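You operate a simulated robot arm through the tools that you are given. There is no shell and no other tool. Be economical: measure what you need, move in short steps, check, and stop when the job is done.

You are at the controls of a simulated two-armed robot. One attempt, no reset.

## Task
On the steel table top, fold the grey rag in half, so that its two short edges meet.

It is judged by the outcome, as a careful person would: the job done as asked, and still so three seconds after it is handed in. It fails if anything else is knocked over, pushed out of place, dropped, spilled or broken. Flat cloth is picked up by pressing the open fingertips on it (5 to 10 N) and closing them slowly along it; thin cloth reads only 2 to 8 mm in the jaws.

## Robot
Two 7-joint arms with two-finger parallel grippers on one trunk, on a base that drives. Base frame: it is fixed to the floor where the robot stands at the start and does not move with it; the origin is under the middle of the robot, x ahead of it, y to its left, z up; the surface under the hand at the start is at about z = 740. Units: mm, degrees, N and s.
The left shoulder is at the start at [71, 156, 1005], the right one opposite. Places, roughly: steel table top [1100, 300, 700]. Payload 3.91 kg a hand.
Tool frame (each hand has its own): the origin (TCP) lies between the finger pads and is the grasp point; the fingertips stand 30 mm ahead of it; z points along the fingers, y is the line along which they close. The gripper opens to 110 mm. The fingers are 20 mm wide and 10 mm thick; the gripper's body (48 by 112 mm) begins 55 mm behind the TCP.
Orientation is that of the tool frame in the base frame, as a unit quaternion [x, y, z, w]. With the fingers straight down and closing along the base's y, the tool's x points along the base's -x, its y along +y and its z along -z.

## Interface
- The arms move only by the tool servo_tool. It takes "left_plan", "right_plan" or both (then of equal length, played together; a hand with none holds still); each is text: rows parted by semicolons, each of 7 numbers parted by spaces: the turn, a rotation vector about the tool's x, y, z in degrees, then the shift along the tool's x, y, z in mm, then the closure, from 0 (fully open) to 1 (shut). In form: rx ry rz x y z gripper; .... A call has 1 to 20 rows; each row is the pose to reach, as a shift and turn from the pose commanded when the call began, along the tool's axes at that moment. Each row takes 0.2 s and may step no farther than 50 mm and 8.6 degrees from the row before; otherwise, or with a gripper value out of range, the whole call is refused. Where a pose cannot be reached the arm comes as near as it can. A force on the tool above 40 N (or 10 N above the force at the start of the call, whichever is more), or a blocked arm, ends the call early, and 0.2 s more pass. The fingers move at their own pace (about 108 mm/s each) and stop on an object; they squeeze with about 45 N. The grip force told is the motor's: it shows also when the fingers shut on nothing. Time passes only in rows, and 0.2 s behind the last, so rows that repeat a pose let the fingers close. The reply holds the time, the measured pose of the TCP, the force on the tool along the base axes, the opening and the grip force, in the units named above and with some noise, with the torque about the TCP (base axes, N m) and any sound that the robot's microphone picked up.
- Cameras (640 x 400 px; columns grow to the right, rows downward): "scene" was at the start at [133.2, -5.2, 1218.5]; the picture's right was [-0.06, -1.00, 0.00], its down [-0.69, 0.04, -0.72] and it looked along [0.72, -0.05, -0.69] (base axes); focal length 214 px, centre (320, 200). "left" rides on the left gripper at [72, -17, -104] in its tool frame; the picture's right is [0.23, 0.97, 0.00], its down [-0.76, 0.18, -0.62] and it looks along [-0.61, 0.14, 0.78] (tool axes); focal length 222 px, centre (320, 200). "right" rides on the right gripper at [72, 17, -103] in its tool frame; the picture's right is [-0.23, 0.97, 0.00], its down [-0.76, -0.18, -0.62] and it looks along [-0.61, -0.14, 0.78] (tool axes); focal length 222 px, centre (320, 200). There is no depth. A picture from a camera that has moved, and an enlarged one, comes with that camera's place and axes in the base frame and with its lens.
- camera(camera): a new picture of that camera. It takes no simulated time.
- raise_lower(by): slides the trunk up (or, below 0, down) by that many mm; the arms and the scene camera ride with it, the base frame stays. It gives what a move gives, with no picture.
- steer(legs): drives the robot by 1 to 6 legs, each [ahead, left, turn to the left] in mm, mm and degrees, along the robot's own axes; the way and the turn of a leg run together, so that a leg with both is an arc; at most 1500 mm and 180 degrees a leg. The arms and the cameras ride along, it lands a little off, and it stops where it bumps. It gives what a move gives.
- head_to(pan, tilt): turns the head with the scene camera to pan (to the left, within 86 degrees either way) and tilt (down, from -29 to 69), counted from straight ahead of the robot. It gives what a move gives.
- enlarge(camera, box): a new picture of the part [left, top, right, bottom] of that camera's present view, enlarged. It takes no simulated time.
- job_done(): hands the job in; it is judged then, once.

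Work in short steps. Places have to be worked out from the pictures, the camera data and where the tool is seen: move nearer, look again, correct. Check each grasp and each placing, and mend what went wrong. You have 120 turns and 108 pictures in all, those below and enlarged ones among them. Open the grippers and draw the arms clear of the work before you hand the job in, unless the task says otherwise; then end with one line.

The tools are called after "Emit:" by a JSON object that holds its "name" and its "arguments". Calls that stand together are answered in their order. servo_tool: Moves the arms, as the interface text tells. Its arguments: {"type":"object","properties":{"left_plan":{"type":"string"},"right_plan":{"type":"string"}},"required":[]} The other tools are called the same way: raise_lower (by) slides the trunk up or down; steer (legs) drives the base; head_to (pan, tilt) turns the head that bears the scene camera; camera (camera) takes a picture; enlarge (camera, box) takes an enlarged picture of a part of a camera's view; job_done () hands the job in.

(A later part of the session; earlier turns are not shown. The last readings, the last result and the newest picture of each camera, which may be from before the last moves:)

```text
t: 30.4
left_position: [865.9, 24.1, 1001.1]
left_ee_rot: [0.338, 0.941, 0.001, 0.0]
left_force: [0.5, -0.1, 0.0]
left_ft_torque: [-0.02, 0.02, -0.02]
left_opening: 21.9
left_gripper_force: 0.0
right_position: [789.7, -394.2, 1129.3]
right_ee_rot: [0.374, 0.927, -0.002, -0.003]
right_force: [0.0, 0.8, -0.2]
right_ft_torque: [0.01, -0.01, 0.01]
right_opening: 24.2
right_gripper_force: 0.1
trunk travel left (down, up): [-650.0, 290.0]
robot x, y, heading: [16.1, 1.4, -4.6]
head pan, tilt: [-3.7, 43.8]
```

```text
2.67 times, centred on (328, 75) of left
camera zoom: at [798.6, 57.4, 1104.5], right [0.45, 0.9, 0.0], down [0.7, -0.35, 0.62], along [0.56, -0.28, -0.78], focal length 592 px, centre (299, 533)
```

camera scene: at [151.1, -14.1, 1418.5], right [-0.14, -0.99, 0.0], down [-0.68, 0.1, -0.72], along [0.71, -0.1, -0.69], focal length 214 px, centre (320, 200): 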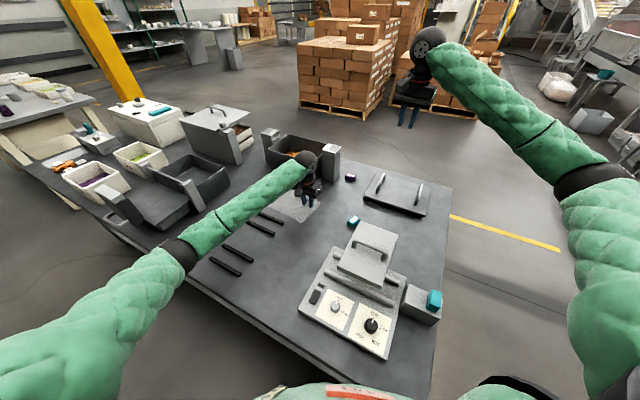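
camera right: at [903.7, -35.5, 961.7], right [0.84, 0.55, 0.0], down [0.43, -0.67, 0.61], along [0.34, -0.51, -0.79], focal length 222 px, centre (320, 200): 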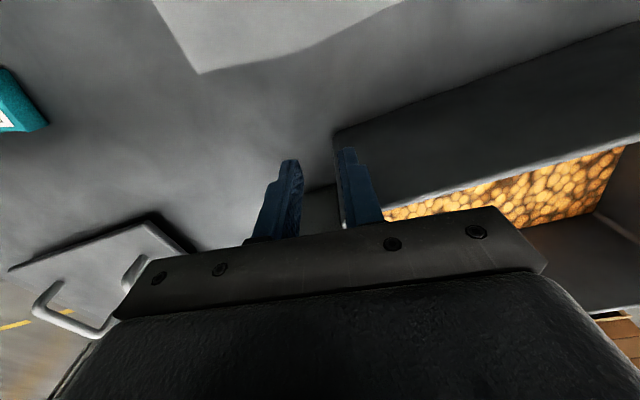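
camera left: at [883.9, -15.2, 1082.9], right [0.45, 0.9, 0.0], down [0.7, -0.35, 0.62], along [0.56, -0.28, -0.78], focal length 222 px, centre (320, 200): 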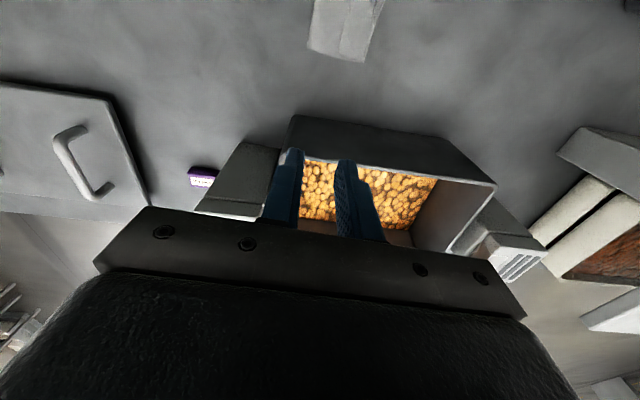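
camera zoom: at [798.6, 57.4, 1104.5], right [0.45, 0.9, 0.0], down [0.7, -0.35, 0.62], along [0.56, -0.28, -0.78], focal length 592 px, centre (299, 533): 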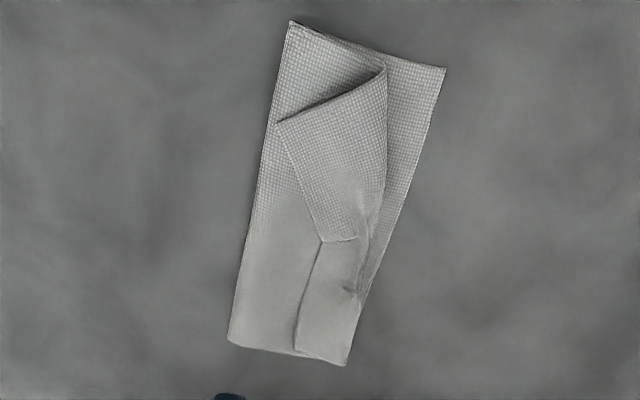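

Clear view: the fold line lies parallel to AB but only 77 mm from it, and the CD strip is folded back with corner D at (815,37), mid (875,34) and C at (925,-7). I'll take the D corner with a small pinch and carry it to A(833,120). First I hover over D with yaw 0 and a 14 mm opening.

Emit:
{"name": "servo_tool", "arguments": {"left_plan": "0 0 -6.6 8 0 35 0.873;0 0 -13.2 16 -1 70 0.873;0 0 -19.8 24 -1 105 0.873;0 0 -26.4 32 -2 140 0.873;0 0 -33 40 -2 170 0.873;0 0 -39.6 46 -3 200 0.873;0 0 -39.6 46 -3 200 0.873"}}

Emit:
{"name": "camera", "arguments": {"camera": "left"}}

Emit:
{"name": "enlarge", "arguments": {"camera": "scene", "box": [250, 165, 330, 215]}}

```text
t: 32.0
left_position: [828.0, 47.8, 802.7]
left_ee_rot: [0.0, 1.0, 0.001, 0.001]
left_force: [-1.1, -1.1, -0.8]
left_ft_torque: [0.03, 0.0, 0.0]
left_opening: 13.8
left_gripper_force: 0.0
right_position: [790.2, -394.8, 1127.9]
right_ee_rot: [0.374, 0.927, -0.001, -0.003]
right_force: [-0.1, -0.3, -0.5]
right_ft_torque: [0.02, -0.01, 0.01]
right_opening: 24.2
right_gripper_force: 0.1
trunk travel left (down, up): [-650.0, 290.0]
robot x, y, heading: [19.3, -1.0, -4.6]
head pan, tilt: [-3.7, 43.8]
```

```text
69 pictures are left
camera left: at [755.3, 32.6, 906.6], right [-0.23, 0.97, 0.0], down [0.76, 0.18, 0.62], along [0.61, 0.14, -0.78], focal length 222 px, centre (320, 200)
```

left: 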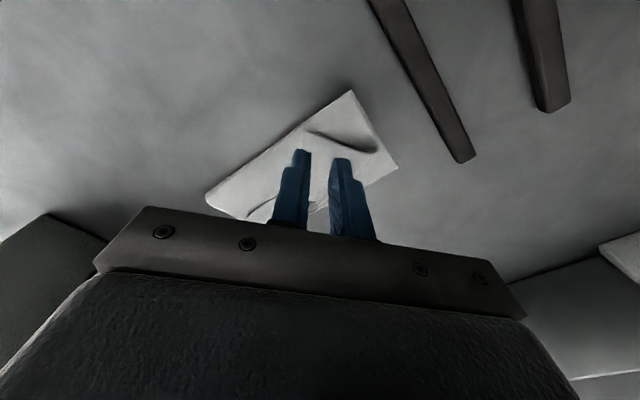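

```text
8.00 times, centred on (290, 190) of scene
camera zoom: at [150.9, -14.3, 1418.5], right [-0.14, -0.99, 0.0], down [-0.68, 0.1, -0.72], along [0.71, -0.1, -0.69], focal length 1716 px, centre (560, 280)
```

zoom: 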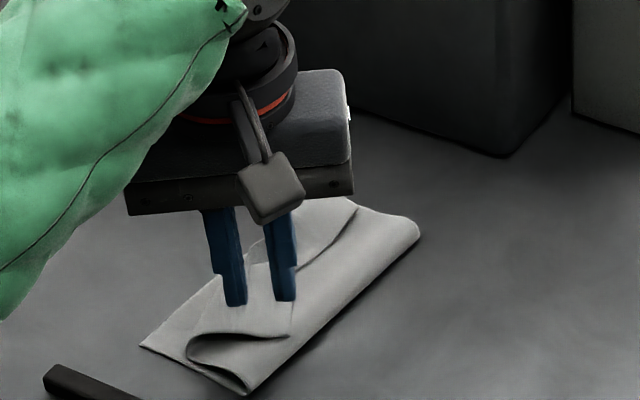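

I check finger alignment over the flap up close.

Emit:
{"name": "enlarge", "arguments": {"camera": "left", "box": [200, 80, 424, 220]}}

```text
2.86 times, centred on (312, 150) of left
camera zoom: at [755.3, 32.6, 906.6], right [-0.23, 0.97, 0.0], down [0.76, 0.18, 0.62], along [0.61, 0.14, -0.78], focal length 635 px, centre (343, 343)
```

zoom: 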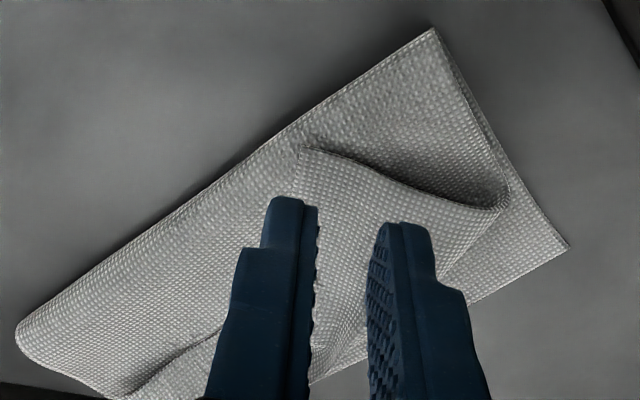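

D is at (816,36) and the fingers straddle it as intended. I descend softly in small steps.

Emit:
{"name": "servo_tool", "arguments": {"left_plan": "0 0 0 0 2 12 0.873;0 0 0 0 2 20 0.873;0 0 0 0 2 23 0.873;0 0 0 0 2 25 0.873;0 0 0 0 2 25 0.873"}}

Emit:
{"name": "enlarge", "arguments": {"camera": "left", "box": [200, 80, 424, 220]}}

```text
t: 33.2
left_position: [828.5, 51.4, 777.5]
left_ee_rot: [0.0, 1.0, 0.001, 0.001]
left_force: [-0.1, 0.5, -0.2]
left_ft_torque: [-0.02, -0.01, 0.0]
left_opening: 14.1
left_gripper_force: 0.0
right_position: [789.5, -395.2, 1127.0]
right_ee_rot: [0.375, 0.927, -0.002, -0.004]
right_force: [0.0, 0.1, -0.4]
right_ft_torque: [0.0, -0.01, 0.0]
right_opening: 24.0
right_gripper_force: 0.2
trunk travel left (down, up): [-650.0, 290.0]
robot x, y, heading: [22.3, -0.5, -4.7]
head pan, tilt: [-3.7, 43.8]
```

```text
2.86 times, centred on (312, 150) of left
camera zoom: at [755.1, 35.1, 881.6], right [-0.23, 0.97, 0.0], down [0.76, 0.18, 0.62], along [0.61, 0.14, -0.78], focal length 635 px, centre (343, 343)
```

zoom: 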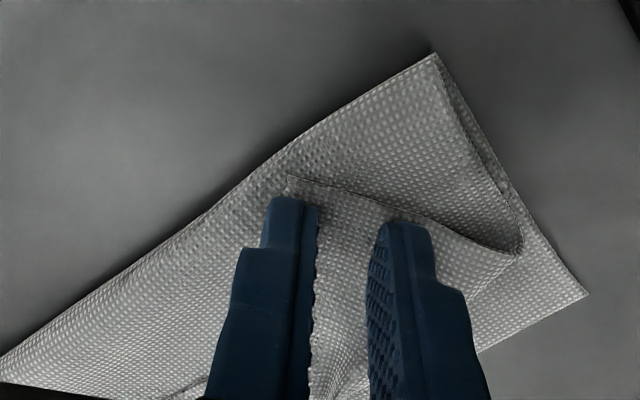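

Tips at about 747 with nothing felt yet. A few more mm, then close slowly.

Emit:
{"name": "servo_tool", "arguments": {"left_plan": "0 0 0 0 0 1.5 0.873;0 0 0 0 0 3 0.873;0 0 0 0 0 3 0.873"}}

```text
t: 34.0
left_position: [828.5, 51.1, 774.6]
left_ee_rot: [0.0, 1.0, 0.0, 0.001]
left_force: [0.4, -0.6, 0.0]
left_ft_torque: [0.01, 0.01, -0.01]
left_opening: 14.1
left_gripper_force: 0.1
right_position: [790.5, -394.1, 1126.7]
right_ee_rot: [0.375, 0.927, -0.002, -0.003]
right_force: [1.3, -0.4, -0.1]
right_ft_torque: [0.01, 0.01, -0.03]
right_opening: 24.3
right_gripper_force: 0.0
trunk travel left (down, up): [-650.0, 290.0]
robot x, y, heading: [18.9, 2.2, -4.5]
head pan, tilt: [-3.7, 43.8]
```

Emit:
{"name": "servo_tool", "arguments": {"left_plan": "0 0 0 0 0 1 0.873;0 0 0 0 0 2 0.873;0 0 0 0 0 2 0.873"}}

```text
t: 34.8
left_position: [827.6, 51.5, 773.1]
left_ee_rot: [0.0, 1.0, 0.0, 0.001]
left_force: [0.9, 0.2, 5.7]
left_ft_torque: [0.05, 0.0, 0.02]
left_opening: 14.1
left_gripper_force: 0.0
right_position: [790.8, -394.2, 1129.0]
right_ee_rot: [0.375, 0.927, -0.001, -0.003]
right_force: [0.0, 0.0, -0.2]
right_ft_torque: [-0.03, 0.01, 0.03]
right_opening: 24.1
right_gripper_force: 0.1
trunk travel left (down, up): [-650.0, 290.0]
robot x, y, heading: [19.4, 0.1, -4.8]
head pan, tilt: [-3.7, 43.8]
```

5.7 N contact. Closing slowly, easing up a little as the jaws shut.

Emit:
{"name": "servo_tool", "arguments": {"left_plan": "0 0 0 0 0 0 0.89;0 0 0 0 0 0 0.905;0 0 0 0 0 0 0.92;0 0 0 0 0 0 0.935;0 0 0 0 0 0 0.95;0 0 0 0 0 -0.5 0.965;0 0 0 0 0 -1 0.98;0 0 0 0 0 -1 1;0 0 0 0 0 -1 1;0 0 0 0 0 -1 1"}}

Emit:
{"name": "enlarge", "arguments": {"camera": "left", "box": [200, 80, 424, 220]}}

```text
t: 37.0
left_position: [828.2, 51.9, 772.9]
left_ee_rot: [-0.001, 1.0, 0.001, 0.0]
left_force: [0.6, 0.3, 1.7]
left_ft_torque: [-0.1, 0.04, -0.01]
left_opening: 0.0
left_gripper_force: 38.0
right_position: [789.5, -394.2, 1128.3]
right_ee_rot: [0.375, 0.927, -0.001, -0.004]
right_force: [-0.5, -0.7, 0.2]
right_ft_torque: [-0.01, 0.0, 0.01]
right_opening: 24.4
right_gripper_force: 0.0
trunk travel left (down, up): [-650.0, 290.0]
robot x, y, heading: [15.5, -0.3, -4.7]
head pan, tilt: [-3.7, 43.8]
```

```text
2.86 times, centred on (312, 150) of left
camera zoom: at [755.0, 34.6, 877.3], right [-0.23, 0.97, 0.0], down [0.76, 0.18, 0.62], along [0.61, 0.14, -0.78], focal length 635 px, centre (343, 343)
```

zoom: 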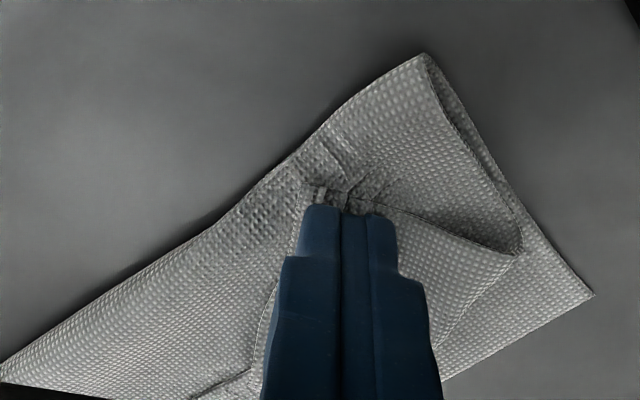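

The jaws read 0, so nothing was caught. I reopen to 24 mm, press a bit harder and retry as in the first successful pinch.

Emit:
{"name": "servo_tool", "arguments": {"left_plan": "0 0 0 0 0 -10 1;0 0 0 0 2 -10 0.9;0 0 0 0 4 -10 0.78;0 0 0 0 4 -4 0.78;0 0 0 0 4 0 0.78;0 0 0 0 4 1 0.78;0 0 0 0 4 1 0.78"}}

Emit:
{"name": "enlarge", "arguments": {"camera": "left", "box": [200, 80, 424, 220]}}

```text
t: 38.6
left_position: [828.6, 55.1, 772.4]
left_ee_rot: [0.0, 1.0, 0.001, 0.001]
left_force: [0.1, 0.0, 5.2]
left_ft_torque: [0.04, -0.01, 0.04]
left_opening: 24.2
left_gripper_force: 0.0
right_position: [788.9, -395.0, 1128.2]
right_ee_rot: [0.375, 0.927, -0.002, -0.003]
right_force: [-0.2, -0.3, -1.2]
right_ft_torque: [0.01, 0.03, 0.02]
right_opening: 24.2
right_gripper_force: 0.0
trunk travel left (down, up): [-650.0, 290.0]
robot x, y, heading: [19.7, 0.5, -4.6]
head pan, tilt: [-3.7, 43.8]
```

```text
2.86 times, centred on (312, 150) of left
camera zoom: at [755.0, 38.3, 876.9], right [-0.23, 0.97, 0.0], down [0.76, 0.18, 0.63], along [0.61, 0.14, -0.78], focal length 635 px, centre (343, 343)
```

zoom: 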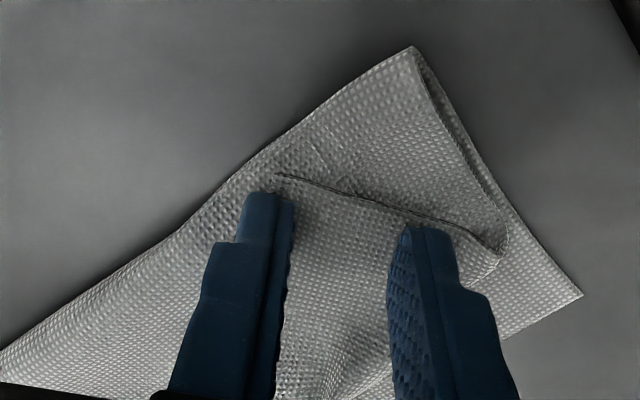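

Emit:
{"name": "servo_tool", "arguments": {"left_plan": "0 0 0 0 0 1.5 0.78;0 0 0 0 0 1.5 0.8;0 0 0 0 0 1.5 0.82;0 0 0 0 0 1.5 0.84;0 0 0 0 0 1.5 0.86;0 0 0 0 0 1.5 0.88;0 0 0 0 0 1.5 0.9;0 0 0 0 0 1.5 0.92;0 0 0 0 0 1.5 0.94;0 0 0 0 0 1.5 0.96;0 0 0 0 0 1.5 0.98;0 0 0 0 0 1.5 1;0 0 0 0 0 1.5 1;0 0 0 0 0 1.5 1"}}

Emit:
{"name": "enlarge", "arguments": {"camera": "left", "box": [200, 80, 424, 220]}}

```text
t: 41.6
left_position: [827.1, 55.7, 772.1]
left_ee_rot: [0.0, 1.0, 0.002, 0.003]
left_force: [1.8, 0.0, 20.9]
left_ft_torque: [0.09, 0.09, -0.03]
left_opening: 2.7
left_gripper_force: 42.7
right_position: [789.8, -394.2, 1128.3]
right_ee_rot: [0.374, 0.927, -0.002, -0.002]
right_force: [-0.2, 0.3, 0.2]
right_ft_torque: [0.02, -0.04, -0.01]
right_opening: 24.3
right_gripper_force: 0.0
trunk travel left (down, up): [-650.0, 290.0]
robot x, y, heading: [17.1, 1.3, -4.5]
head pan, tilt: [-3.7, 43.8]
```

```text
2.86 times, centred on (312, 150) of left
camera zoom: at [754.2, 38.6, 876.3], right [-0.23, 0.97, 0.0], down [0.76, 0.18, 0.63], along [0.61, 0.14, -0.78], focal length 635 px, centre (343, 343)
```

zoom: 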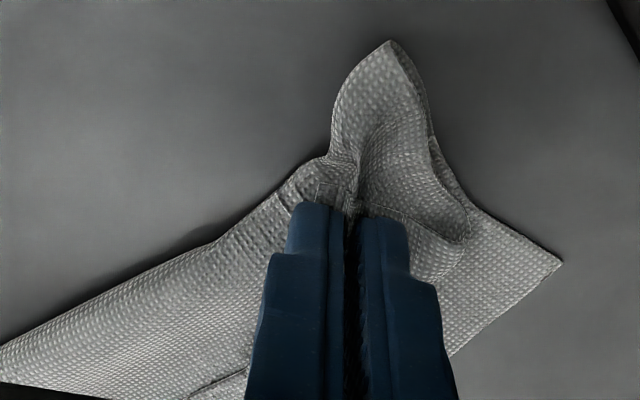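

Lower layers seem to have gathered too. I lift a little to see what is held.

Emit:
{"name": "servo_tool", "arguments": {"left_plan": "0 0 0 0 0 -10 1;0 0 0 0 0 -25 1;0 0 0 0 0 -25 1"}}

Emit:
{"name": "enlarge", "arguments": {"camera": "left", "box": [200, 80, 424, 220]}}

Emit:
{"name": "enlarge", "arguments": {"camera": "scene", "box": [250, 165, 330, 215]}}

```text
t: 42.4
left_position: [826.6, 55.6, 794.8]
left_ee_rot: [-0.001, 1.0, 0.001, 0.0]
left_force: [-0.1, 0.6, -0.4]
left_ft_torque: [0.01, -0.01, 0.01]
left_opening: 2.7
left_gripper_force: 42.2
right_position: [789.4, -394.8, 1127.6]
right_ee_rot: [0.375, 0.927, -0.002, -0.003]
right_force: [-0.9, -0.4, 0.8]
right_ft_torque: [0.02, -0.01, -0.02]
right_opening: 23.9
right_gripper_force: 0.1
trunk travel left (down, up): [-650.0, 290.0]
robot x, y, heading: [19.3, 5.1, -4.5]
head pan, tilt: [-3.7, 43.8]
```

```text
2.86 times, centred on (312, 150) of left
camera zoom: at [754.5, 39.0, 899.7], right [-0.23, 0.97, 0.0], down [0.76, 0.18, 0.62], along [0.61, 0.14, -0.78], focal length 635 px, centre (343, 343)
```

zoom: 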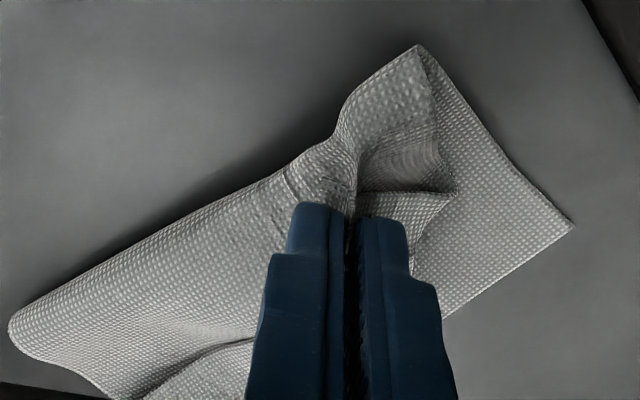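

```text
8.00 times, centred on (290, 190) of scene
camera zoom: at [151.6, -14.0, 1418.3], right [-0.14, -0.99, 0.0], down [-0.69, 0.1, -0.72], along [0.71, -0.1, -0.69], focal length 1716 px, centre (560, 280)
```

zoom: 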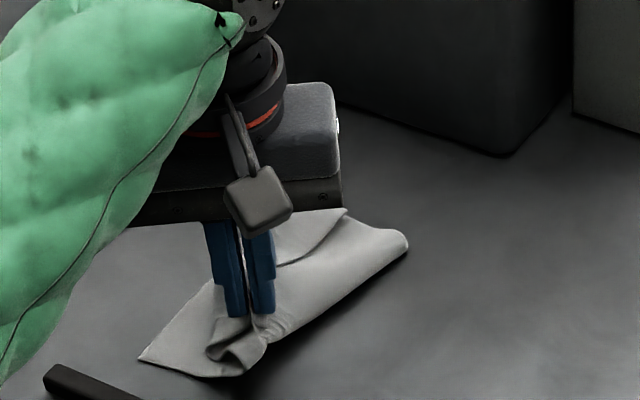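

Both flap and top layer were caught. I release them. The new idea is to sweep the flap forward with spread fingertips skimming the cloth, so that it stands up and flops over toward AB.

Emit:
{"name": "servo_tool", "arguments": {"left_plan": "0 0 0 0 0 10 1;0 0 0 0 0 19 1;0 0 0 0 0 19 0.95;0 0 0 0 0 19 0.85;0 0 0 0 0 19 0.75;0 0 0 0 0 10 0.75;0 0 0 0 0 -40 0.75;0 0 0 0 0 -90 0.75;0 0 0 0 0 -90 0.75"}}

Emit:
{"name": "camera", "arguments": {"camera": "left"}}

Emit:
{"name": "enlarge", "arguments": {"camera": "scene", "box": [250, 165, 330, 215]}}

```text
t: 44.4
left_position: [827.7, 57.2, 886.2]
left_ee_rot: [0.0, 1.0, 0.0, 0.0]
left_force: [-0.4, -0.6, 0.2]
left_ft_torque: [0.0, -0.03, -0.02]
left_opening: 27.7
left_gripper_force: 0.1
right_position: [789.5, -393.9, 1127.1]
right_ee_rot: [0.375, 0.927, -0.002, -0.003]
right_force: [0.0, -0.1, 0.1]
right_ft_torque: [0.0, -0.01, 0.01]
right_opening: 24.2
right_gripper_force: 0.1
trunk travel left (down, up): [-650.0, 290.0]
robot x, y, heading: [18.5, -0.9, -4.6]
head pan, tilt: [-3.7, 43.8]
```

```text
60 pictures are left
camera left: at [755.6, 39.6, 989.1], right [-0.23, 0.97, 0.0], down [0.76, 0.18, 0.62], along [0.61, 0.14, -0.78], focal length 222 px, centre (320, 200)
```

left: 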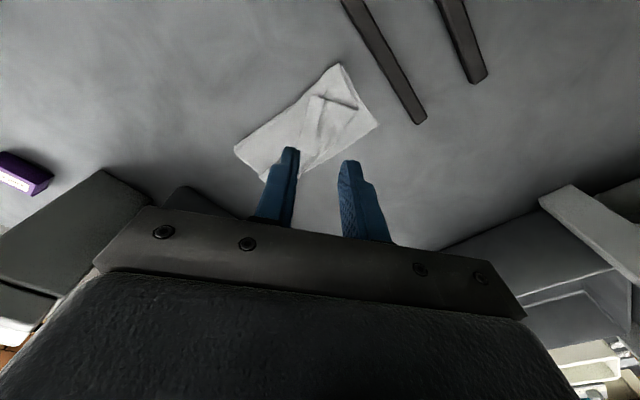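

```text
8.00 times, centred on (290, 190) of scene
camera zoom: at [151.6, -14.0, 1418.4], right [-0.14, -0.99, 0.0], down [-0.69, 0.1, -0.72], along [0.71, -0.1, -0.69], focal length 1716 px, centre (560, 280)
```

zoom: 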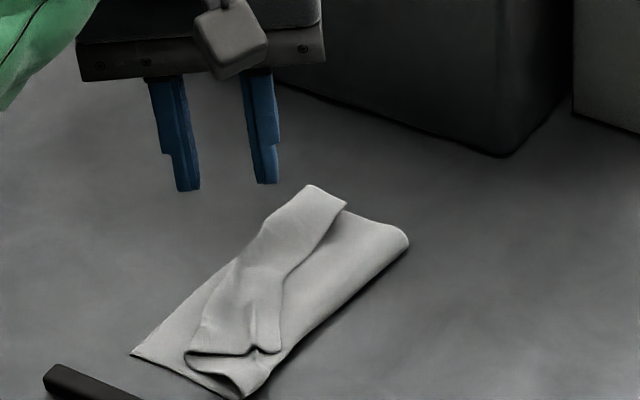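

The flap is now a fairly even strip. I zoom for coordinates.

Emit:
{"name": "enlarge", "arguments": {"camera": "left", "box": [224, 50, 400, 160]}}

```text
3.64 times, centred on (312, 105) of left
camera zoom: at [755.6, 39.6, 989.1], right [-0.23, 0.97, 0.0], down [0.76, 0.18, 0.62], along [0.61, 0.14, -0.78], focal length 808 px, centre (349, 546)
```

zoom: 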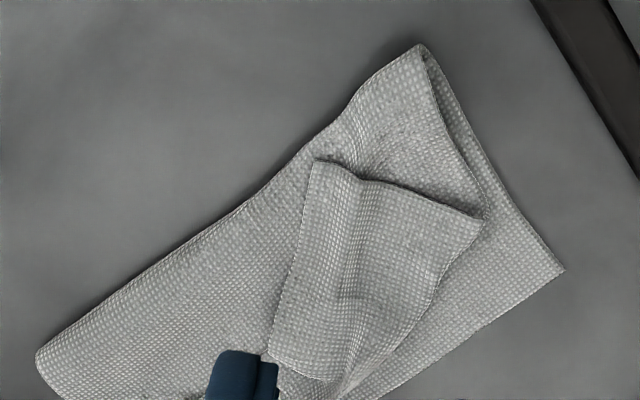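

I'll use slightly spread fingers aligned with the D–mid flap edge (along x) and push it in +y, which flips it over its crease. First I turn the hand to yaw -88 and hover behind the flap edge.

Emit:
{"name": "servo_tool", "arguments": {"left_plan": "0 0 8 0 0 0 0.73;0 0 16 -4 -4 8 0.73;0 0 24 -8 -8 16 0.73;0 0 32 -12 -12 24 0.73;0 0 40 -15 -15 32 0.73;0 0 48 -18 -18 40 0.73;0 0 56 -21 -21 48 0.73;0 0 64 -23 -23 56 0.73;0 0 72 -25 -25 64 0.73;0 0 80 -27 -28 75 0.73;0 0 88 -27 -28 86 0.73;0 0 88 -27 -28 86 0.73"}}

Emit:
{"name": "enlarge", "arguments": {"camera": "left", "box": [200, 0, 440, 150]}}

Emit:
{"name": "enlarge", "arguments": {"camera": "scene", "box": [250, 165, 330, 215]}}

```text
t: 47.0
left_position: [854.5, 28.9, 800.1]
left_ee_rot: [0.695, 0.719, 0.002, 0.0]
left_force: [0.0, -0.5, -0.3]
left_ft_torque: [0.01, 0.01, -0.03]
left_opening: 29.9
left_gripper_force: 0.1
right_position: [788.6, -394.7, 1126.8]
right_ee_rot: [0.375, 0.927, -0.001, -0.003]
right_force: [-0.5, 0.7, 0.5]
right_ft_torque: [0.0, 0.0, 0.08]
right_opening: 24.2
right_gripper_force: 0.0
trunk travel left (down, up): [-650.0, 290.0]
robot x, y, heading: [20.5, 0.9, -4.5]
head pan, tilt: [-3.7, 43.8]
```

```text
2.67 times, centred on (320, 75) of left
camera zoom: at [834.5, 100.4, 903.9], right [0.97, 0.26, 0.0], down [0.2, -0.76, 0.62], along [0.16, -0.6, -0.78], focal length 592 px, centre (320, 533)
```

zoom: 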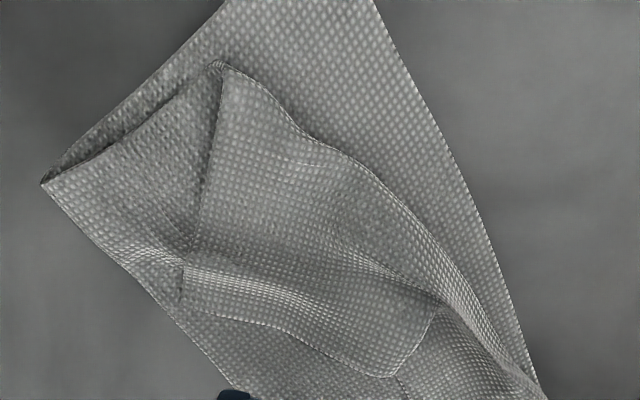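

```text
8.00 times, centred on (290, 190) of scene
camera zoom: at [151.1, -14.2, 1418.5], right [-0.14, -0.99, 0.0], down [-0.68, 0.1, -0.72], along [0.71, -0.1, -0.69], focal length 1716 px, centre (560, 280)
```

zoom: 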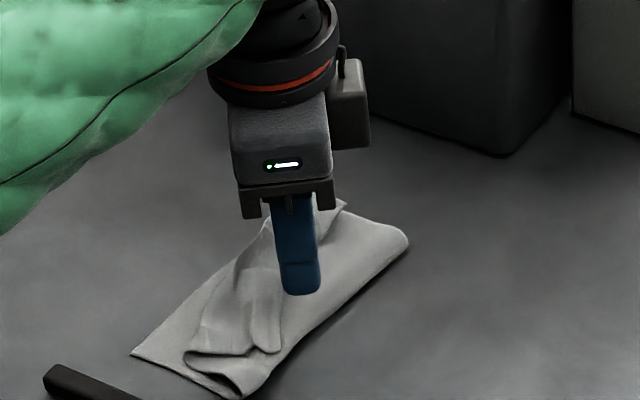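

The flap edge is at y≈41–50 and my fingers sit just behind it (y 19–39). I descend to skim height.

Emit:
{"name": "servo_tool", "arguments": {"left_plan": "0 0 0 0 0 15 0.73;0 0 0 0 0 24 0.73;0 0 0 0 0 26 0.73;0 0 0 0 0 26 0.73"}}

```text
t: 48.0
left_position: [854.1, 27.0, 773.8]
left_ee_rot: [0.694, 0.72, 0.001, 0.0]
left_force: [0.7, 0.6, 0.6]
left_ft_torque: [-0.01, 0.02, 0.03]
left_opening: 29.7
left_gripper_force: 0.0
right_position: [789.9, -394.5, 1127.8]
right_ee_rot: [0.375, 0.927, -0.002, -0.004]
right_force: [-0.1, -0.3, -0.7]
right_ft_torque: [0.01, 0.02, -0.02]
right_opening: 24.3
right_gripper_force: 0.1
trunk travel left (down, up): [-650.0, 290.0]
robot x, y, heading: [20.5, 1.1, -4.9]
head pan, tilt: [-3.7, 43.8]
```

Barely touching. I lower 0.8 mm and sweep +y slowly by 40 mm.

Emit:
{"name": "servo_tool", "arguments": {"left_plan": "0 0 0 0 0 0.8 0.73;0 0 0 8 0 0.8 0.73;0 0 0 16 0 0.8 0.73;0 0 0 24 0 0.8 0.73;0 0 0 32 0 0.8 0.73;0 0 0 40 0 0.8 0.73;0 0 0 40 0 0.8 0.73"}}

Emit:
{"name": "enlarge", "arguments": {"camera": "left", "box": [160, 0, 480, 200]}}

Emit:
{"name": "enlarge", "arguments": {"camera": "scene", "box": [250, 165, 330, 215]}}

```text
t: 49.6
left_position: [853.0, 68.5, 773.5]
left_ee_rot: [0.695, 0.719, 0.001, 0.0]
left_force: [-0.8, 0.2, 0.5]
left_ft_torque: [-0.01, 0.01, 0.02]
left_opening: 29.7
left_gripper_force: 0.0
right_position: [790.0, -395.7, 1127.5]
right_ee_rot: [0.375, 0.927, -0.002, -0.004]
right_force: [-0.5, 0.9, 0.4]
right_ft_torque: [0.01, 0.02, 0.02]
right_opening: 24.4
right_gripper_force: 0.0
trunk travel left (down, up): [-650.0, 290.0]
robot x, y, heading: [20.2, 1.8, -4.9]
head pan, tilt: [-3.7, 43.8]
```

```text
2.00 times, centred on (320, 100) of left
camera zoom: at [833.6, 139.9, 877.6], right [0.97, 0.26, 0.0], down [0.2, -0.76, 0.62], along [0.16, -0.6, -0.78], focal length 444 px, centre (320, 400)
```

zoom: 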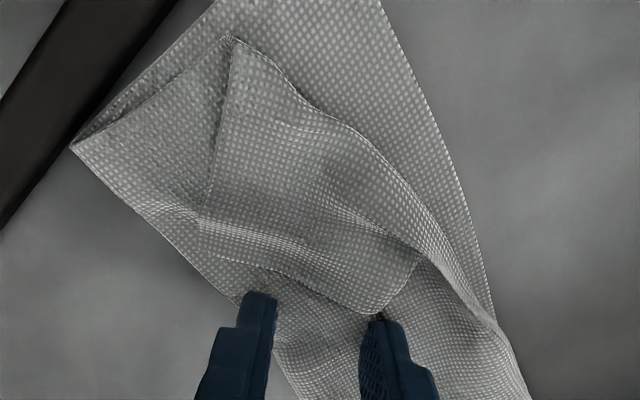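

```text
8.00 times, centred on (290, 190) of scene
camera zoom: at [151.3, -14.3, 1418.4], right [-0.14, -0.99, 0.0], down [-0.68, 0.1, -0.72], along [0.71, -0.1, -0.69], focal length 1716 px, centre (560, 280)
```

zoom: 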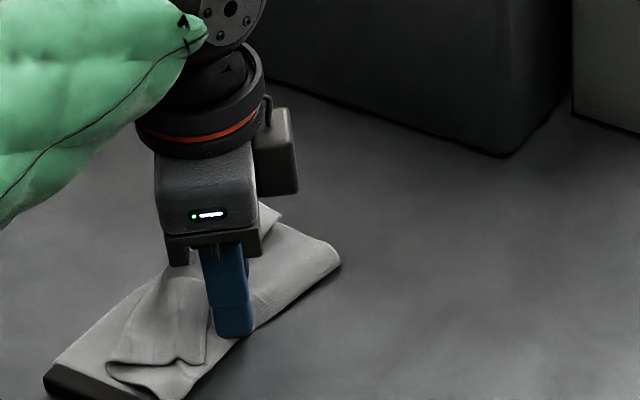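

The whole rag slid 40 mm instead (low table friction), and corner A is near the bar. With the fingers still on the cloth, I press lightly and drag the rag back in -y.

Emit:
{"name": "servo_tool", "arguments": {"left_plan": "0 0 0 -2 0 2 0.73;0 0 0 -10 0 2 0.73;0 0 0 -18 0 2 0.73;0 0 0 -26 0 2 0.73;0 0 0 -34 0 2 0.73;0 0 0 -42 0 2 0.73;0 0 0 -50 0 2 0.73;0 0 0 -50 0 2 0.73"}}

Emit:
{"name": "enlarge", "arguments": {"camera": "left", "box": [160, 0, 480, 200]}}

```text
t: 51.4
left_position: [854.3, 16.1, 773.2]
left_ee_rot: [0.695, 0.719, 0.001, 0.0]
left_force: [-0.6, 0.3, 10.2]
left_ft_torque: [0.07, -0.07, -0.01]
left_opening: 29.7
left_gripper_force: 0.1
right_position: [789.3, -395.0, 1129.7]
right_ee_rot: [0.375, 0.927, 0.0, -0.003]
right_force: [-0.1, 0.3, 0.7]
right_ft_torque: [0.0, -0.01, 0.02]
right_opening: 24.2
right_gripper_force: 0.0
trunk travel left (down, up): [-650.0, 290.0]
robot x, y, heading: [19.5, 4.8, -4.7]
head pan, tilt: [-3.7, 43.8]
```

```text
2.00 times, centred on (320, 100) of left
camera zoom: at [834.1, 89.2, 876.4], right [0.97, 0.26, 0.0], down [0.2, -0.76, 0.62], along [0.16, -0.6, -0.78], focal length 444 px, centre (320, 400)
```

zoom: 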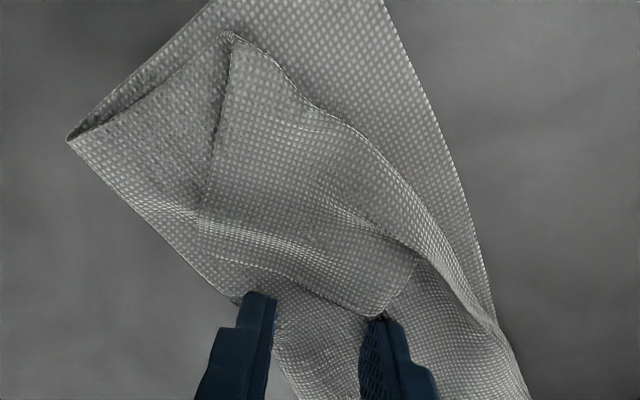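

Press-dragging works without slipping. Now I reset the cloth: I'll pinch the exposed single-layer corner A, lift the rag so it unfolds by hanging, and relay it. I lift and look for A.

Emit:
{"name": "servo_tool", "arguments": {"left_plan": "0 0 0 0 0 -30 0.73;0 0 -8 0 0 -80 0.73;0 0 -16 0 0 -120 0.73;0 0 -24 0 0 -150 0.73;0 0 -32 0 0 -170 0.73;0 0 -40 0 0 -170 0.73;0 0 -48 0 0 -170 0.73;0 0 -48 0 0 -170 0.73"}}

Emit:
{"name": "camera", "arguments": {"camera": "left"}}

```text
t: 53.2
left_position: [855.0, 17.3, 940.9]
left_ee_rot: [0.341, 0.94, 0.001, 0.0]
left_force: [0.1, 0.4, -0.9]
left_ft_torque: [0.02, 0.0, 0.0]
left_opening: 29.7
left_gripper_force: 0.2
right_position: [789.2, -395.3, 1129.0]
right_ee_rot: [0.374, 0.927, -0.002, -0.004]
right_force: [-0.1, 0.0, -0.7]
right_ft_torque: [0.01, -0.03, 0.0]
right_opening: 24.3
right_gripper_force: 0.0
trunk travel left (down, up): [-650.0, 290.0]
robot x, y, heading: [19.4, 2.0, -4.7]
head pan, tilt: [-3.7, 43.8]
```

```text
52 pictures are left
camera left: at [788.1, 51.2, 1045.3], right [0.45, 0.89, 0.0], down [0.7, -0.35, 0.62], along [0.56, -0.28, -0.78], focal length 222 px, centre (320, 200)
```

left: 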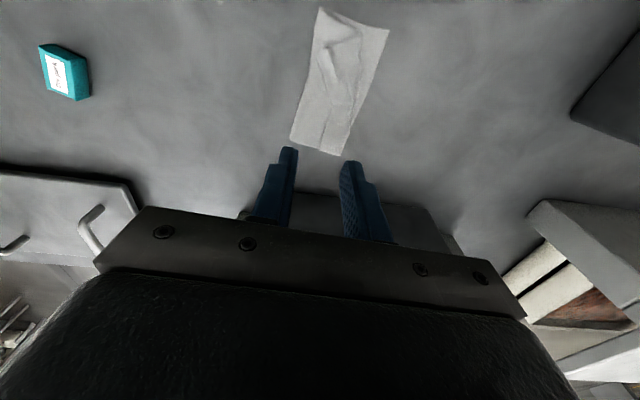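

Corner A is at (828,117). I'll pinch its single layer along the AB edge at (834,98), closing along the edge with yaw +48.

Emit:
{"name": "servo_tool", "arguments": {"left_plan": "0 0 -8 6 4 10 0.8;0 0 -16 12 9 20 0.8;0 0 -24 18 13 30 0.8;0 0 -32 25 18 45 0.8;0 0 -40 31 22 60 0.8;0 0 -48 37 27 75 0.8;0 0 -56 43 31 90 0.8;0 0 -64 49 35 105 0.8;0 0 -72 55 40 120 0.8;0 0 -80 62 44 130 0.8;0 0 -88 68 49 141 0.8;0 0 -88 68 49 141 0.8"}}

Emit:
{"name": "camera", "arguments": {"camera": "left"}}

```text
t: 55.8
left_position: [833.8, 98.3, 800.9]
left_ee_rot: [-0.408, 0.913, 0.001, 0.001]
left_force: [0.5, 0.3, -0.6]
left_ft_torque: [-0.03, 0.0, -0.01]
left_opening: 22.0
left_gripper_force: 0.0
right_position: [790.4, -394.5, 1129.3]
right_ee_rot: [0.374, 0.927, -0.002, -0.004]
right_force: [0.5, 0.0, 0.7]
right_ft_torque: [0.02, 0.02, 0.01]
right_opening: 23.9
right_gripper_force: 0.1
trunk travel left (down, up): [-650.0, 290.0]
robot x, y, heading: [18.1, 2.1, -4.7]
head pan, tilt: [-3.7, 43.8]
```

```text
51 pictures are left
camera left: at [798.4, 33.5, 904.4], right [-0.88, 0.48, 0.0], down [0.38, 0.68, 0.62], along [0.3, 0.55, -0.78], focal length 222 px, centre (320, 200)
```

left: 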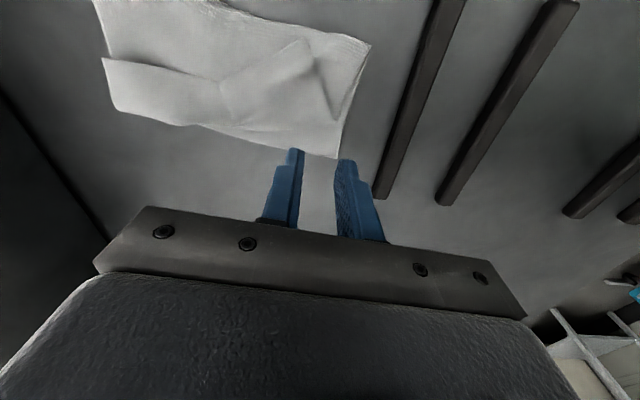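

Geometry agrees. I descend, press and close slowly.

Emit:
{"name": "servo_tool", "arguments": {"left_plan": "0 0 0 0 0 15 0.8;0 0 0 0 0 25 0.8;0 0 0 0 0 28.5 0.8;0 0 0 0 0 30 0.8;0 0 0 0 0 30 0.8;0 0 0 0 0 30 0.82;0 0 0 0 0 30 0.84;0 0 0 0 0 30 0.86;0 0 0 0 0 30 0.88;0 0 0 0 0 30 0.9;0 0 0 0 0 30 0.92;0 0 0 0 0 30 0.94;0 0 0 0 0 30 0.96;0 0 0 0 0 30 0.98;0 0 0 0 0 30 1;0 0 0 0 0 30 1;0 0 0 0 0 30 1;0 0 0 0 0 15 1;0 0 0 0 0 0 1"}}

Emit:
{"name": "camera", "arguments": {"camera": "left"}}

```text
t: 59.8
left_position: [832.8, 98.9, 801.1]
left_ee_rot: [-0.407, 0.914, 0.001, 0.0]
left_force: [-0.3, 0.4, -0.6]
left_ft_torque: [-0.02, -0.02, 0.01]
left_opening: 0.1
left_gripper_force: 37.5
right_position: [790.0, -393.3, 1127.9]
right_ee_rot: [0.375, 0.927, -0.002, -0.004]
right_force: [0.4, 0.5, 0.0]
right_ft_torque: [0.0, 0.02, 0.0]
right_opening: 24.1
right_gripper_force: 0.1
trunk travel left (down, up): [-650.0, 290.0]
robot x, y, heading: [21.1, -0.8, -4.5]
head pan, tilt: [-3.7, 43.8]
```

```text
50 pictures are left
camera left: at [797.5, 33.9, 905.1], right [-0.88, 0.48, 0.0], down [0.38, 0.68, 0.62], along [0.3, 0.55, -0.78], focal length 222 px, centre (320, 200)
```

left: 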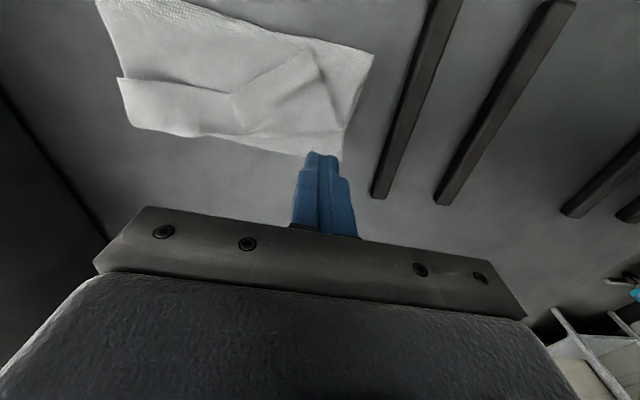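

Missed: the outer finger likely slipped off the edge. I retry 9 mm further inside with a wider opening and slightly more press, pausing before lifting to read the result.

Emit:
{"name": "servo_tool", "arguments": {"left_plan": "0 0 0 2 -5 0 0.9;0 0 0 5 -9 10 0.76;0 0 0 5 -9 22 0.76;0 0 0 5 -9 28 0.76;0 0 0 5 -9 31 0.76;0 0 0 5 -9 31 0.78;0 0 0 5 -9 31 0.8;0 0 0 5 -9 31 0.82;0 0 0 5 -9 31 0.84;0 0 0 5 -9 31 0.86;0 0 0 5 -9 31 0.88;0 0 0 5 -9 31 0.9;0 0 0 5 -9 31 0.92;0 0 0 5 -9 31 0.94;0 0 0 5 -9 31 0.96;0 0 0 5 -9 31 0.98;0 0 0 5 -9 31 1;0 0 0 5 -9 31 1;0 0 0 5 -9 31 1"}}

Emit:
{"name": "camera", "arguments": {"camera": "left"}}

```text
t: 63.8
left_position: [838.5, 88.6, 772.1]
left_ee_rot: [-0.407, 0.914, -0.002, 0.002]
left_force: [-3.4, 0.0, 20.5]
left_ft_torque: [-0.23, 0.09, -0.04]
left_opening: 1.9
left_gripper_force: 42.2
right_position: [790.2, -393.9, 1127.1]
right_ee_rot: [0.375, 0.927, -0.001, -0.003]
right_force: [0.1, 0.2, -0.4]
right_ft_torque: [-0.01, 0.04, -0.03]
right_opening: 24.3
right_gripper_force: 0.1
trunk travel left (down, up): [-650.0, 290.0]
robot x, y, heading: [18.4, 0.8, -4.7]
head pan, tilt: [-3.7, 43.8]
stopped in row 19 (left hand): the force on the tool passed its limit at 40 N (the readings are from after the stop); the commanded pose is now the measured one
```

```text
49 pictures are left
camera left: at [802.0, 23.4, 875.9], right [-0.88, 0.48, -0.01], down [0.37, 0.69, 0.62], along [0.31, 0.54, -0.78], focal length 222 px, centre (320, 200)
```

left: 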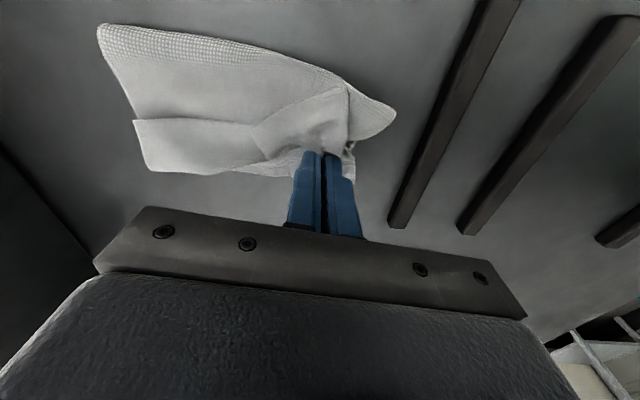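

1.9 mm gripped. I lift the rag high to let it hang open.

Emit:
{"name": "servo_tool", "arguments": {"left_plan": "0 0 0 0 0 -20 1;0 0 0 0 0 -50 1;0 0 0 0 0 -85 1;0 0 0 0 0 -120 1;0 0 0 0 0 -155 1;0 0 0 0 0 -190 1;0 0 0 0 0 -225 1;0 0 0 0 0 -255 1;0 0 0 0 0 -255 1;0 0 0 0 0 -255 1;0 0 0 0 0 -255 1"}}

Emit:
{"name": "enlarge", "arguments": {"camera": "scene", "box": [210, 110, 370, 210]}}

```text
t: 66.2
left_position: [838.1, 90.5, 1025.1]
left_ee_rot: [-0.406, 0.914, -0.001, 0.002]
left_force: [-1.0, -0.6, 0.3]
left_ft_torque: [-0.01, 0.0, 0.02]
left_opening: 2.0
left_gripper_force: 41.6
right_position: [791.0, -394.8, 1127.6]
right_ee_rot: [0.374, 0.927, -0.002, -0.004]
right_force: [0.4, -0.8, 1.0]
right_ft_torque: [-0.02, -0.01, 0.03]
right_opening: 23.8
right_gripper_force: 0.0
trunk travel left (down, up): [-650.0, 290.0]
robot x, y, heading: [18.1, 6.5, -4.7]
head pan, tilt: [-3.7, 43.8]
```

```text
4.00 times, centred on (290, 160) of scene
camera zoom: at [151.4, -14.0, 1418.4], right [-0.14, -0.99, 0.0], down [-0.68, 0.1, -0.72], along [0.71, -0.1, -0.69], focal length 858 px, centre (440, 360)
```

zoom: 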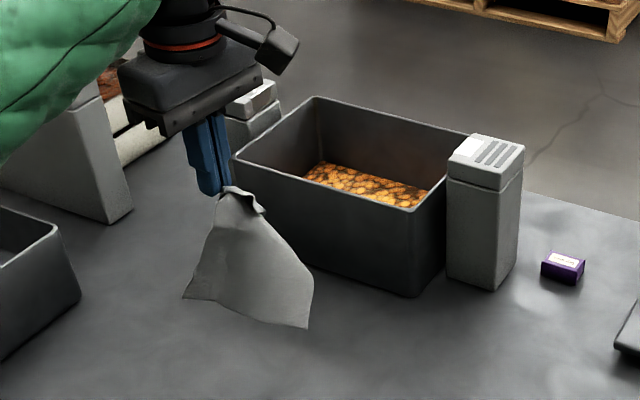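

The rag hangs fully unfolded from the AB edge with CD at the bottom. I swing it back toward -L and lay it down flat, moving +L as I lower.

Emit:
{"name": "servo_tool", "arguments": {"left_plan": "0 0 0 40 -3 0 1;0 0 0 80 -6 0 1;0 0 0 120 -9 0 1;0 0 0 150 -11 10 1;0 0 0 150 -11 40 1;0 0 0 150 -11 65 1;0 0 0 130 -11 72 1;0 0 0 110 -11 76 1;0 0 0 92 -11 80 1;0 0 0 75 -11 86 1;0 0 0 57 -11 95 1;0 0 0 40 -11 106 1;0 0 0 25 -11 119 1;0 0 0 10 -11 134 1;0 0 0 -2 -11 147 1;0 0 0 -10 -11 160 1;0 0 0 -22 -11 185 1;0 0 0 -30 -11 210 1;0 0 0 -33 -11 235 1;0 0 0 -35 -11 249 1"}}

Emit:
{"name": "camera", "arguments": {"camera": "left"}}

Emit:
{"name": "enlarge", "arguments": {"camera": "scene", "box": [226, 140, 354, 220]}}

```text
t: 70.4
left_position: [871.3, 107.8, 773.7]
left_ee_rot: [-0.407, 0.914, 0.0, 0.001]
left_force: [-0.7, -0.6, 0.1]
left_ft_torque: [-0.05, 0.0, 0.03]
left_opening: 1.8
left_gripper_force: 42.1
right_position: [789.9, -394.1, 1128.3]
right_ee_rot: [0.375, 0.927, -0.002, -0.004]
right_force: [-1.0, 0.0, 0.1]
right_ft_torque: [-0.01, -0.02, 0.0]
right_opening: 24.2
right_gripper_force: 0.1
trunk travel left (down, up): [-650.0, 290.0]
robot x, y, heading: [18.8, 3.2, -4.8]
head pan, tilt: [-3.7, 43.8]
```

```text
47 pictures are left
camera left: at [834.1, 42.1, 878.5], right [-0.88, 0.48, 0.0], down [0.38, 0.68, 0.62], along [0.3, 0.55, -0.78], focal length 222 px, centre (320, 200)
```

left: 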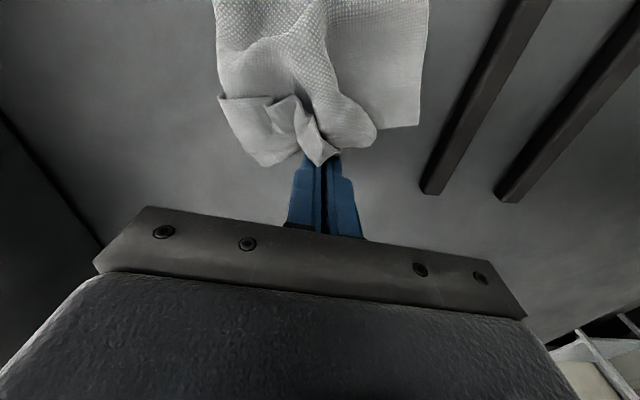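

```text
5.00 times, centred on (290, 180) of scene
camera zoom: at [151.1, -14.1, 1418.5], right [-0.14, -0.99, 0.0], down [-0.68, 0.1, -0.72], along [0.71, -0.1, -0.69], focal length 1072 px, centre (470, 300)
```

zoom: 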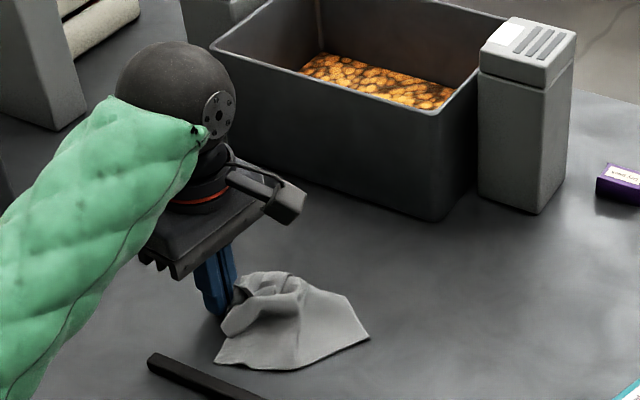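

The sheet slid along and bunched. I'll lift, go further back, and drag it along +L at low height so the trailing cloth straightens.

Emit:
{"name": "servo_tool", "arguments": {"left_plan": "0 0 0 20 0 -45 1;0 0 0 50 0 -85 1;0 0 0 90 0 -115 1;0 0 0 130 0 -125 1;0 0 0 170 0 -125 1;0 0 0 190 0 -115 1;0 0 0 190 0 -100 1;0 0 0 180 0 -85 1;0 0 0 165 0 -68 1;0 0 0 150 0 -50 1;0 0 0 135 0 -35 1;0 0 0 120 0 -22 1;0 0 0 105 0 -14 1;0 0 0 85 0 -8 1;0 0 0 65 0 -5 1;0 0 0 45 0 -4 1;0 0 0 25 0 -3 1;0 0 0 5 0 -2 1;0 0 0 -12 0 -2 1;0 0 0 -12 0 -2 1"}}

Emit:
{"name": "enlarge", "arguments": {"camera": "scene", "box": [226, 140, 354, 220]}}

```text
t: 74.6
left_position: [875.8, 115.7, 778.5]
left_ee_rot: [-0.406, 0.914, -0.001, 0.001]
left_force: [0.3, 0.2, -0.3]
left_ft_torque: [-0.03, -0.02, -0.01]
left_opening: 1.7
left_gripper_force: 42.0
right_position: [789.9, -393.6, 1127.7]
right_ee_rot: [0.375, 0.927, -0.001, -0.004]
right_force: [0.3, -0.1, -0.6]
right_ft_torque: [0.04, -0.04, -0.02]
right_opening: 24.1
right_gripper_force: 0.1
trunk travel left (down, up): [-650.0, 290.0]
robot x, y, heading: [17.7, 1.8, -4.6]
head pan, tilt: [-3.7, 43.8]
```

```text
5.00 times, centred on (290, 180) of scene
camera zoom: at [151.1, -14.2, 1418.5], right [-0.14, -0.99, 0.0], down [-0.68, 0.1, -0.72], along [0.71, -0.1, -0.69], focal length 1072 px, centre (470, 300)
```

zoom: 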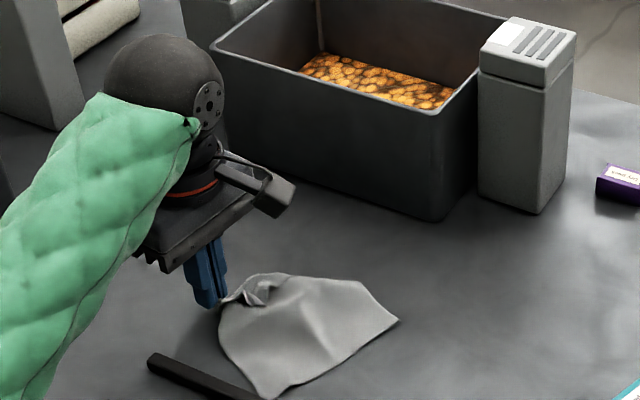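

Much flatter. I lower, open, lift and inspect.

Emit:
{"name": "servo_tool", "arguments": {"left_plan": "0 0 0 -3 0 5 1;0 0 0 -3 0 5 0.94;0 0 0 -3 0 5 0.85;0 0 0 -3 0 5 0.76;0 0 0 -3 0 -5 0.76;0 0 0 -3 0 -50 0.76;0 0 0 0 0 -100 0.76;0 0 0 -20 -20 -150 0.76;0 0 0 -40 -50 -190 0.76;0 0 0 -40 -50 -220 0.76"}}

Emit:
{"name": "camera", "arguments": {"camera": "left"}}

Emit:
{"name": "enlarge", "arguments": {"camera": "scene", "box": [226, 150, 354, 230]}}

```text
refused: row 8 steps farther than a row can; nothing moved
```

```text
44 pictures are left
camera left: at [839.8, 50.2, 882.1], right [-0.88, 0.48, 0.0], down [0.38, 0.68, 0.62], along [0.3, 0.55, -0.78], focal length 222 px, centre (320, 200)
```

left: 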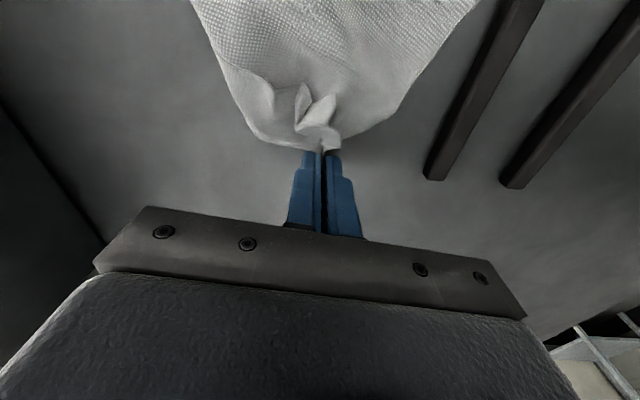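

```text
5.00 times, centred on (290, 190) of scene
camera zoom: at [151.1, -14.2, 1418.5], right [-0.14, -0.99, 0.0], down [-0.68, 0.1, -0.72], along [0.71, -0.1, -0.69], focal length 1072 px, centre (470, 250)
```

zoom: 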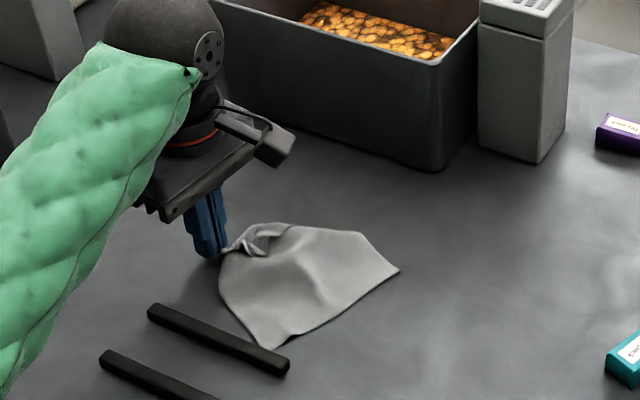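

The rag is clear of the bars. I release with smaller steps.

Emit:
{"name": "servo_tool", "arguments": {"left_plan": "0 0 0 -3 0 5 1;0 0 0 -3 0 5 0.94;0 0 0 -3 0 5 0.85;0 0 0 -3 0 5 0.76;0 0 0 -3 0 -5 0.76;0 0 0 -3 0 -45 0.76;0 0 0 -3 0 -90 0.76;0 0 0 -20 -20 -125 0.76;0 0 0 -30 -40 -160 0.76;0 0 0 -30 -40 -200 0.76;0 0 0 -30 -40 -200 0.76"}}

Emit:
{"name": "camera", "arguments": {"camera": "left"}}

Emit:
{"name": "enlarge", "arguments": {"camera": "scene", "box": [226, 150, 354, 230]}}

```text
t: 77.0
left_position: [928.1, 111.8, 978.9]
left_ee_rot: [-0.407, 0.913, 0.0, 0.001]
left_force: [0.3, 0.7, -0.7]
left_ft_torque: [0.01, 0.01, 0.0]
left_opening: 26.5
left_gripper_force: 0.2
right_position: [791.0, -393.6, 1127.6]
right_ee_rot: [0.375, 0.927, -0.001, -0.003]
right_force: [-0.8, 0.6, 0.0]
right_ft_torque: [0.03, 0.02, 0.02]
right_opening: 24.0
right_gripper_force: 0.1
trunk travel left (down, up): [-650.0, 290.0]
robot x, y, heading: [21.3, 4.5, -4.6]
head pan, tilt: [-3.7, 43.8]
```

```text
42 pictures are left
camera left: at [891.7, 46.9, 1082.0], right [-0.88, 0.48, 0.0], down [0.38, 0.68, 0.62], along [0.3, 0.55, -0.78], focal length 222 px, centre (320, 200)
```

left: 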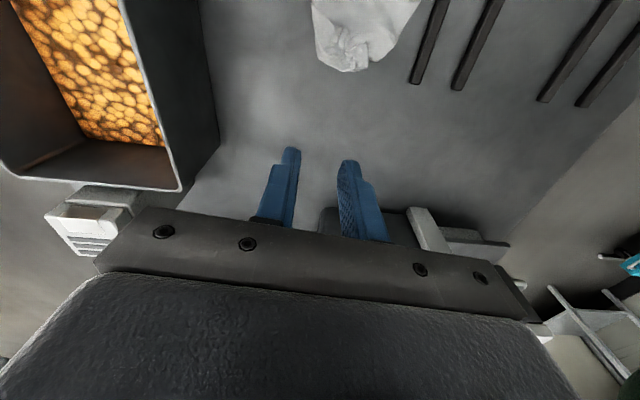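

```text
5.00 times, centred on (290, 190) of scene
camera zoom: at [152.1, -14.1, 1418.3], right [-0.14, -0.99, 0.0], down [-0.69, 0.1, -0.72], along [0.71, -0.1, -0.69], focal length 1072 px, centre (470, 250)
```

zoom: 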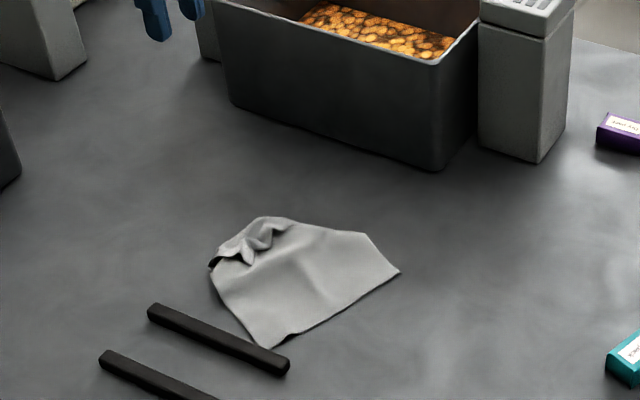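

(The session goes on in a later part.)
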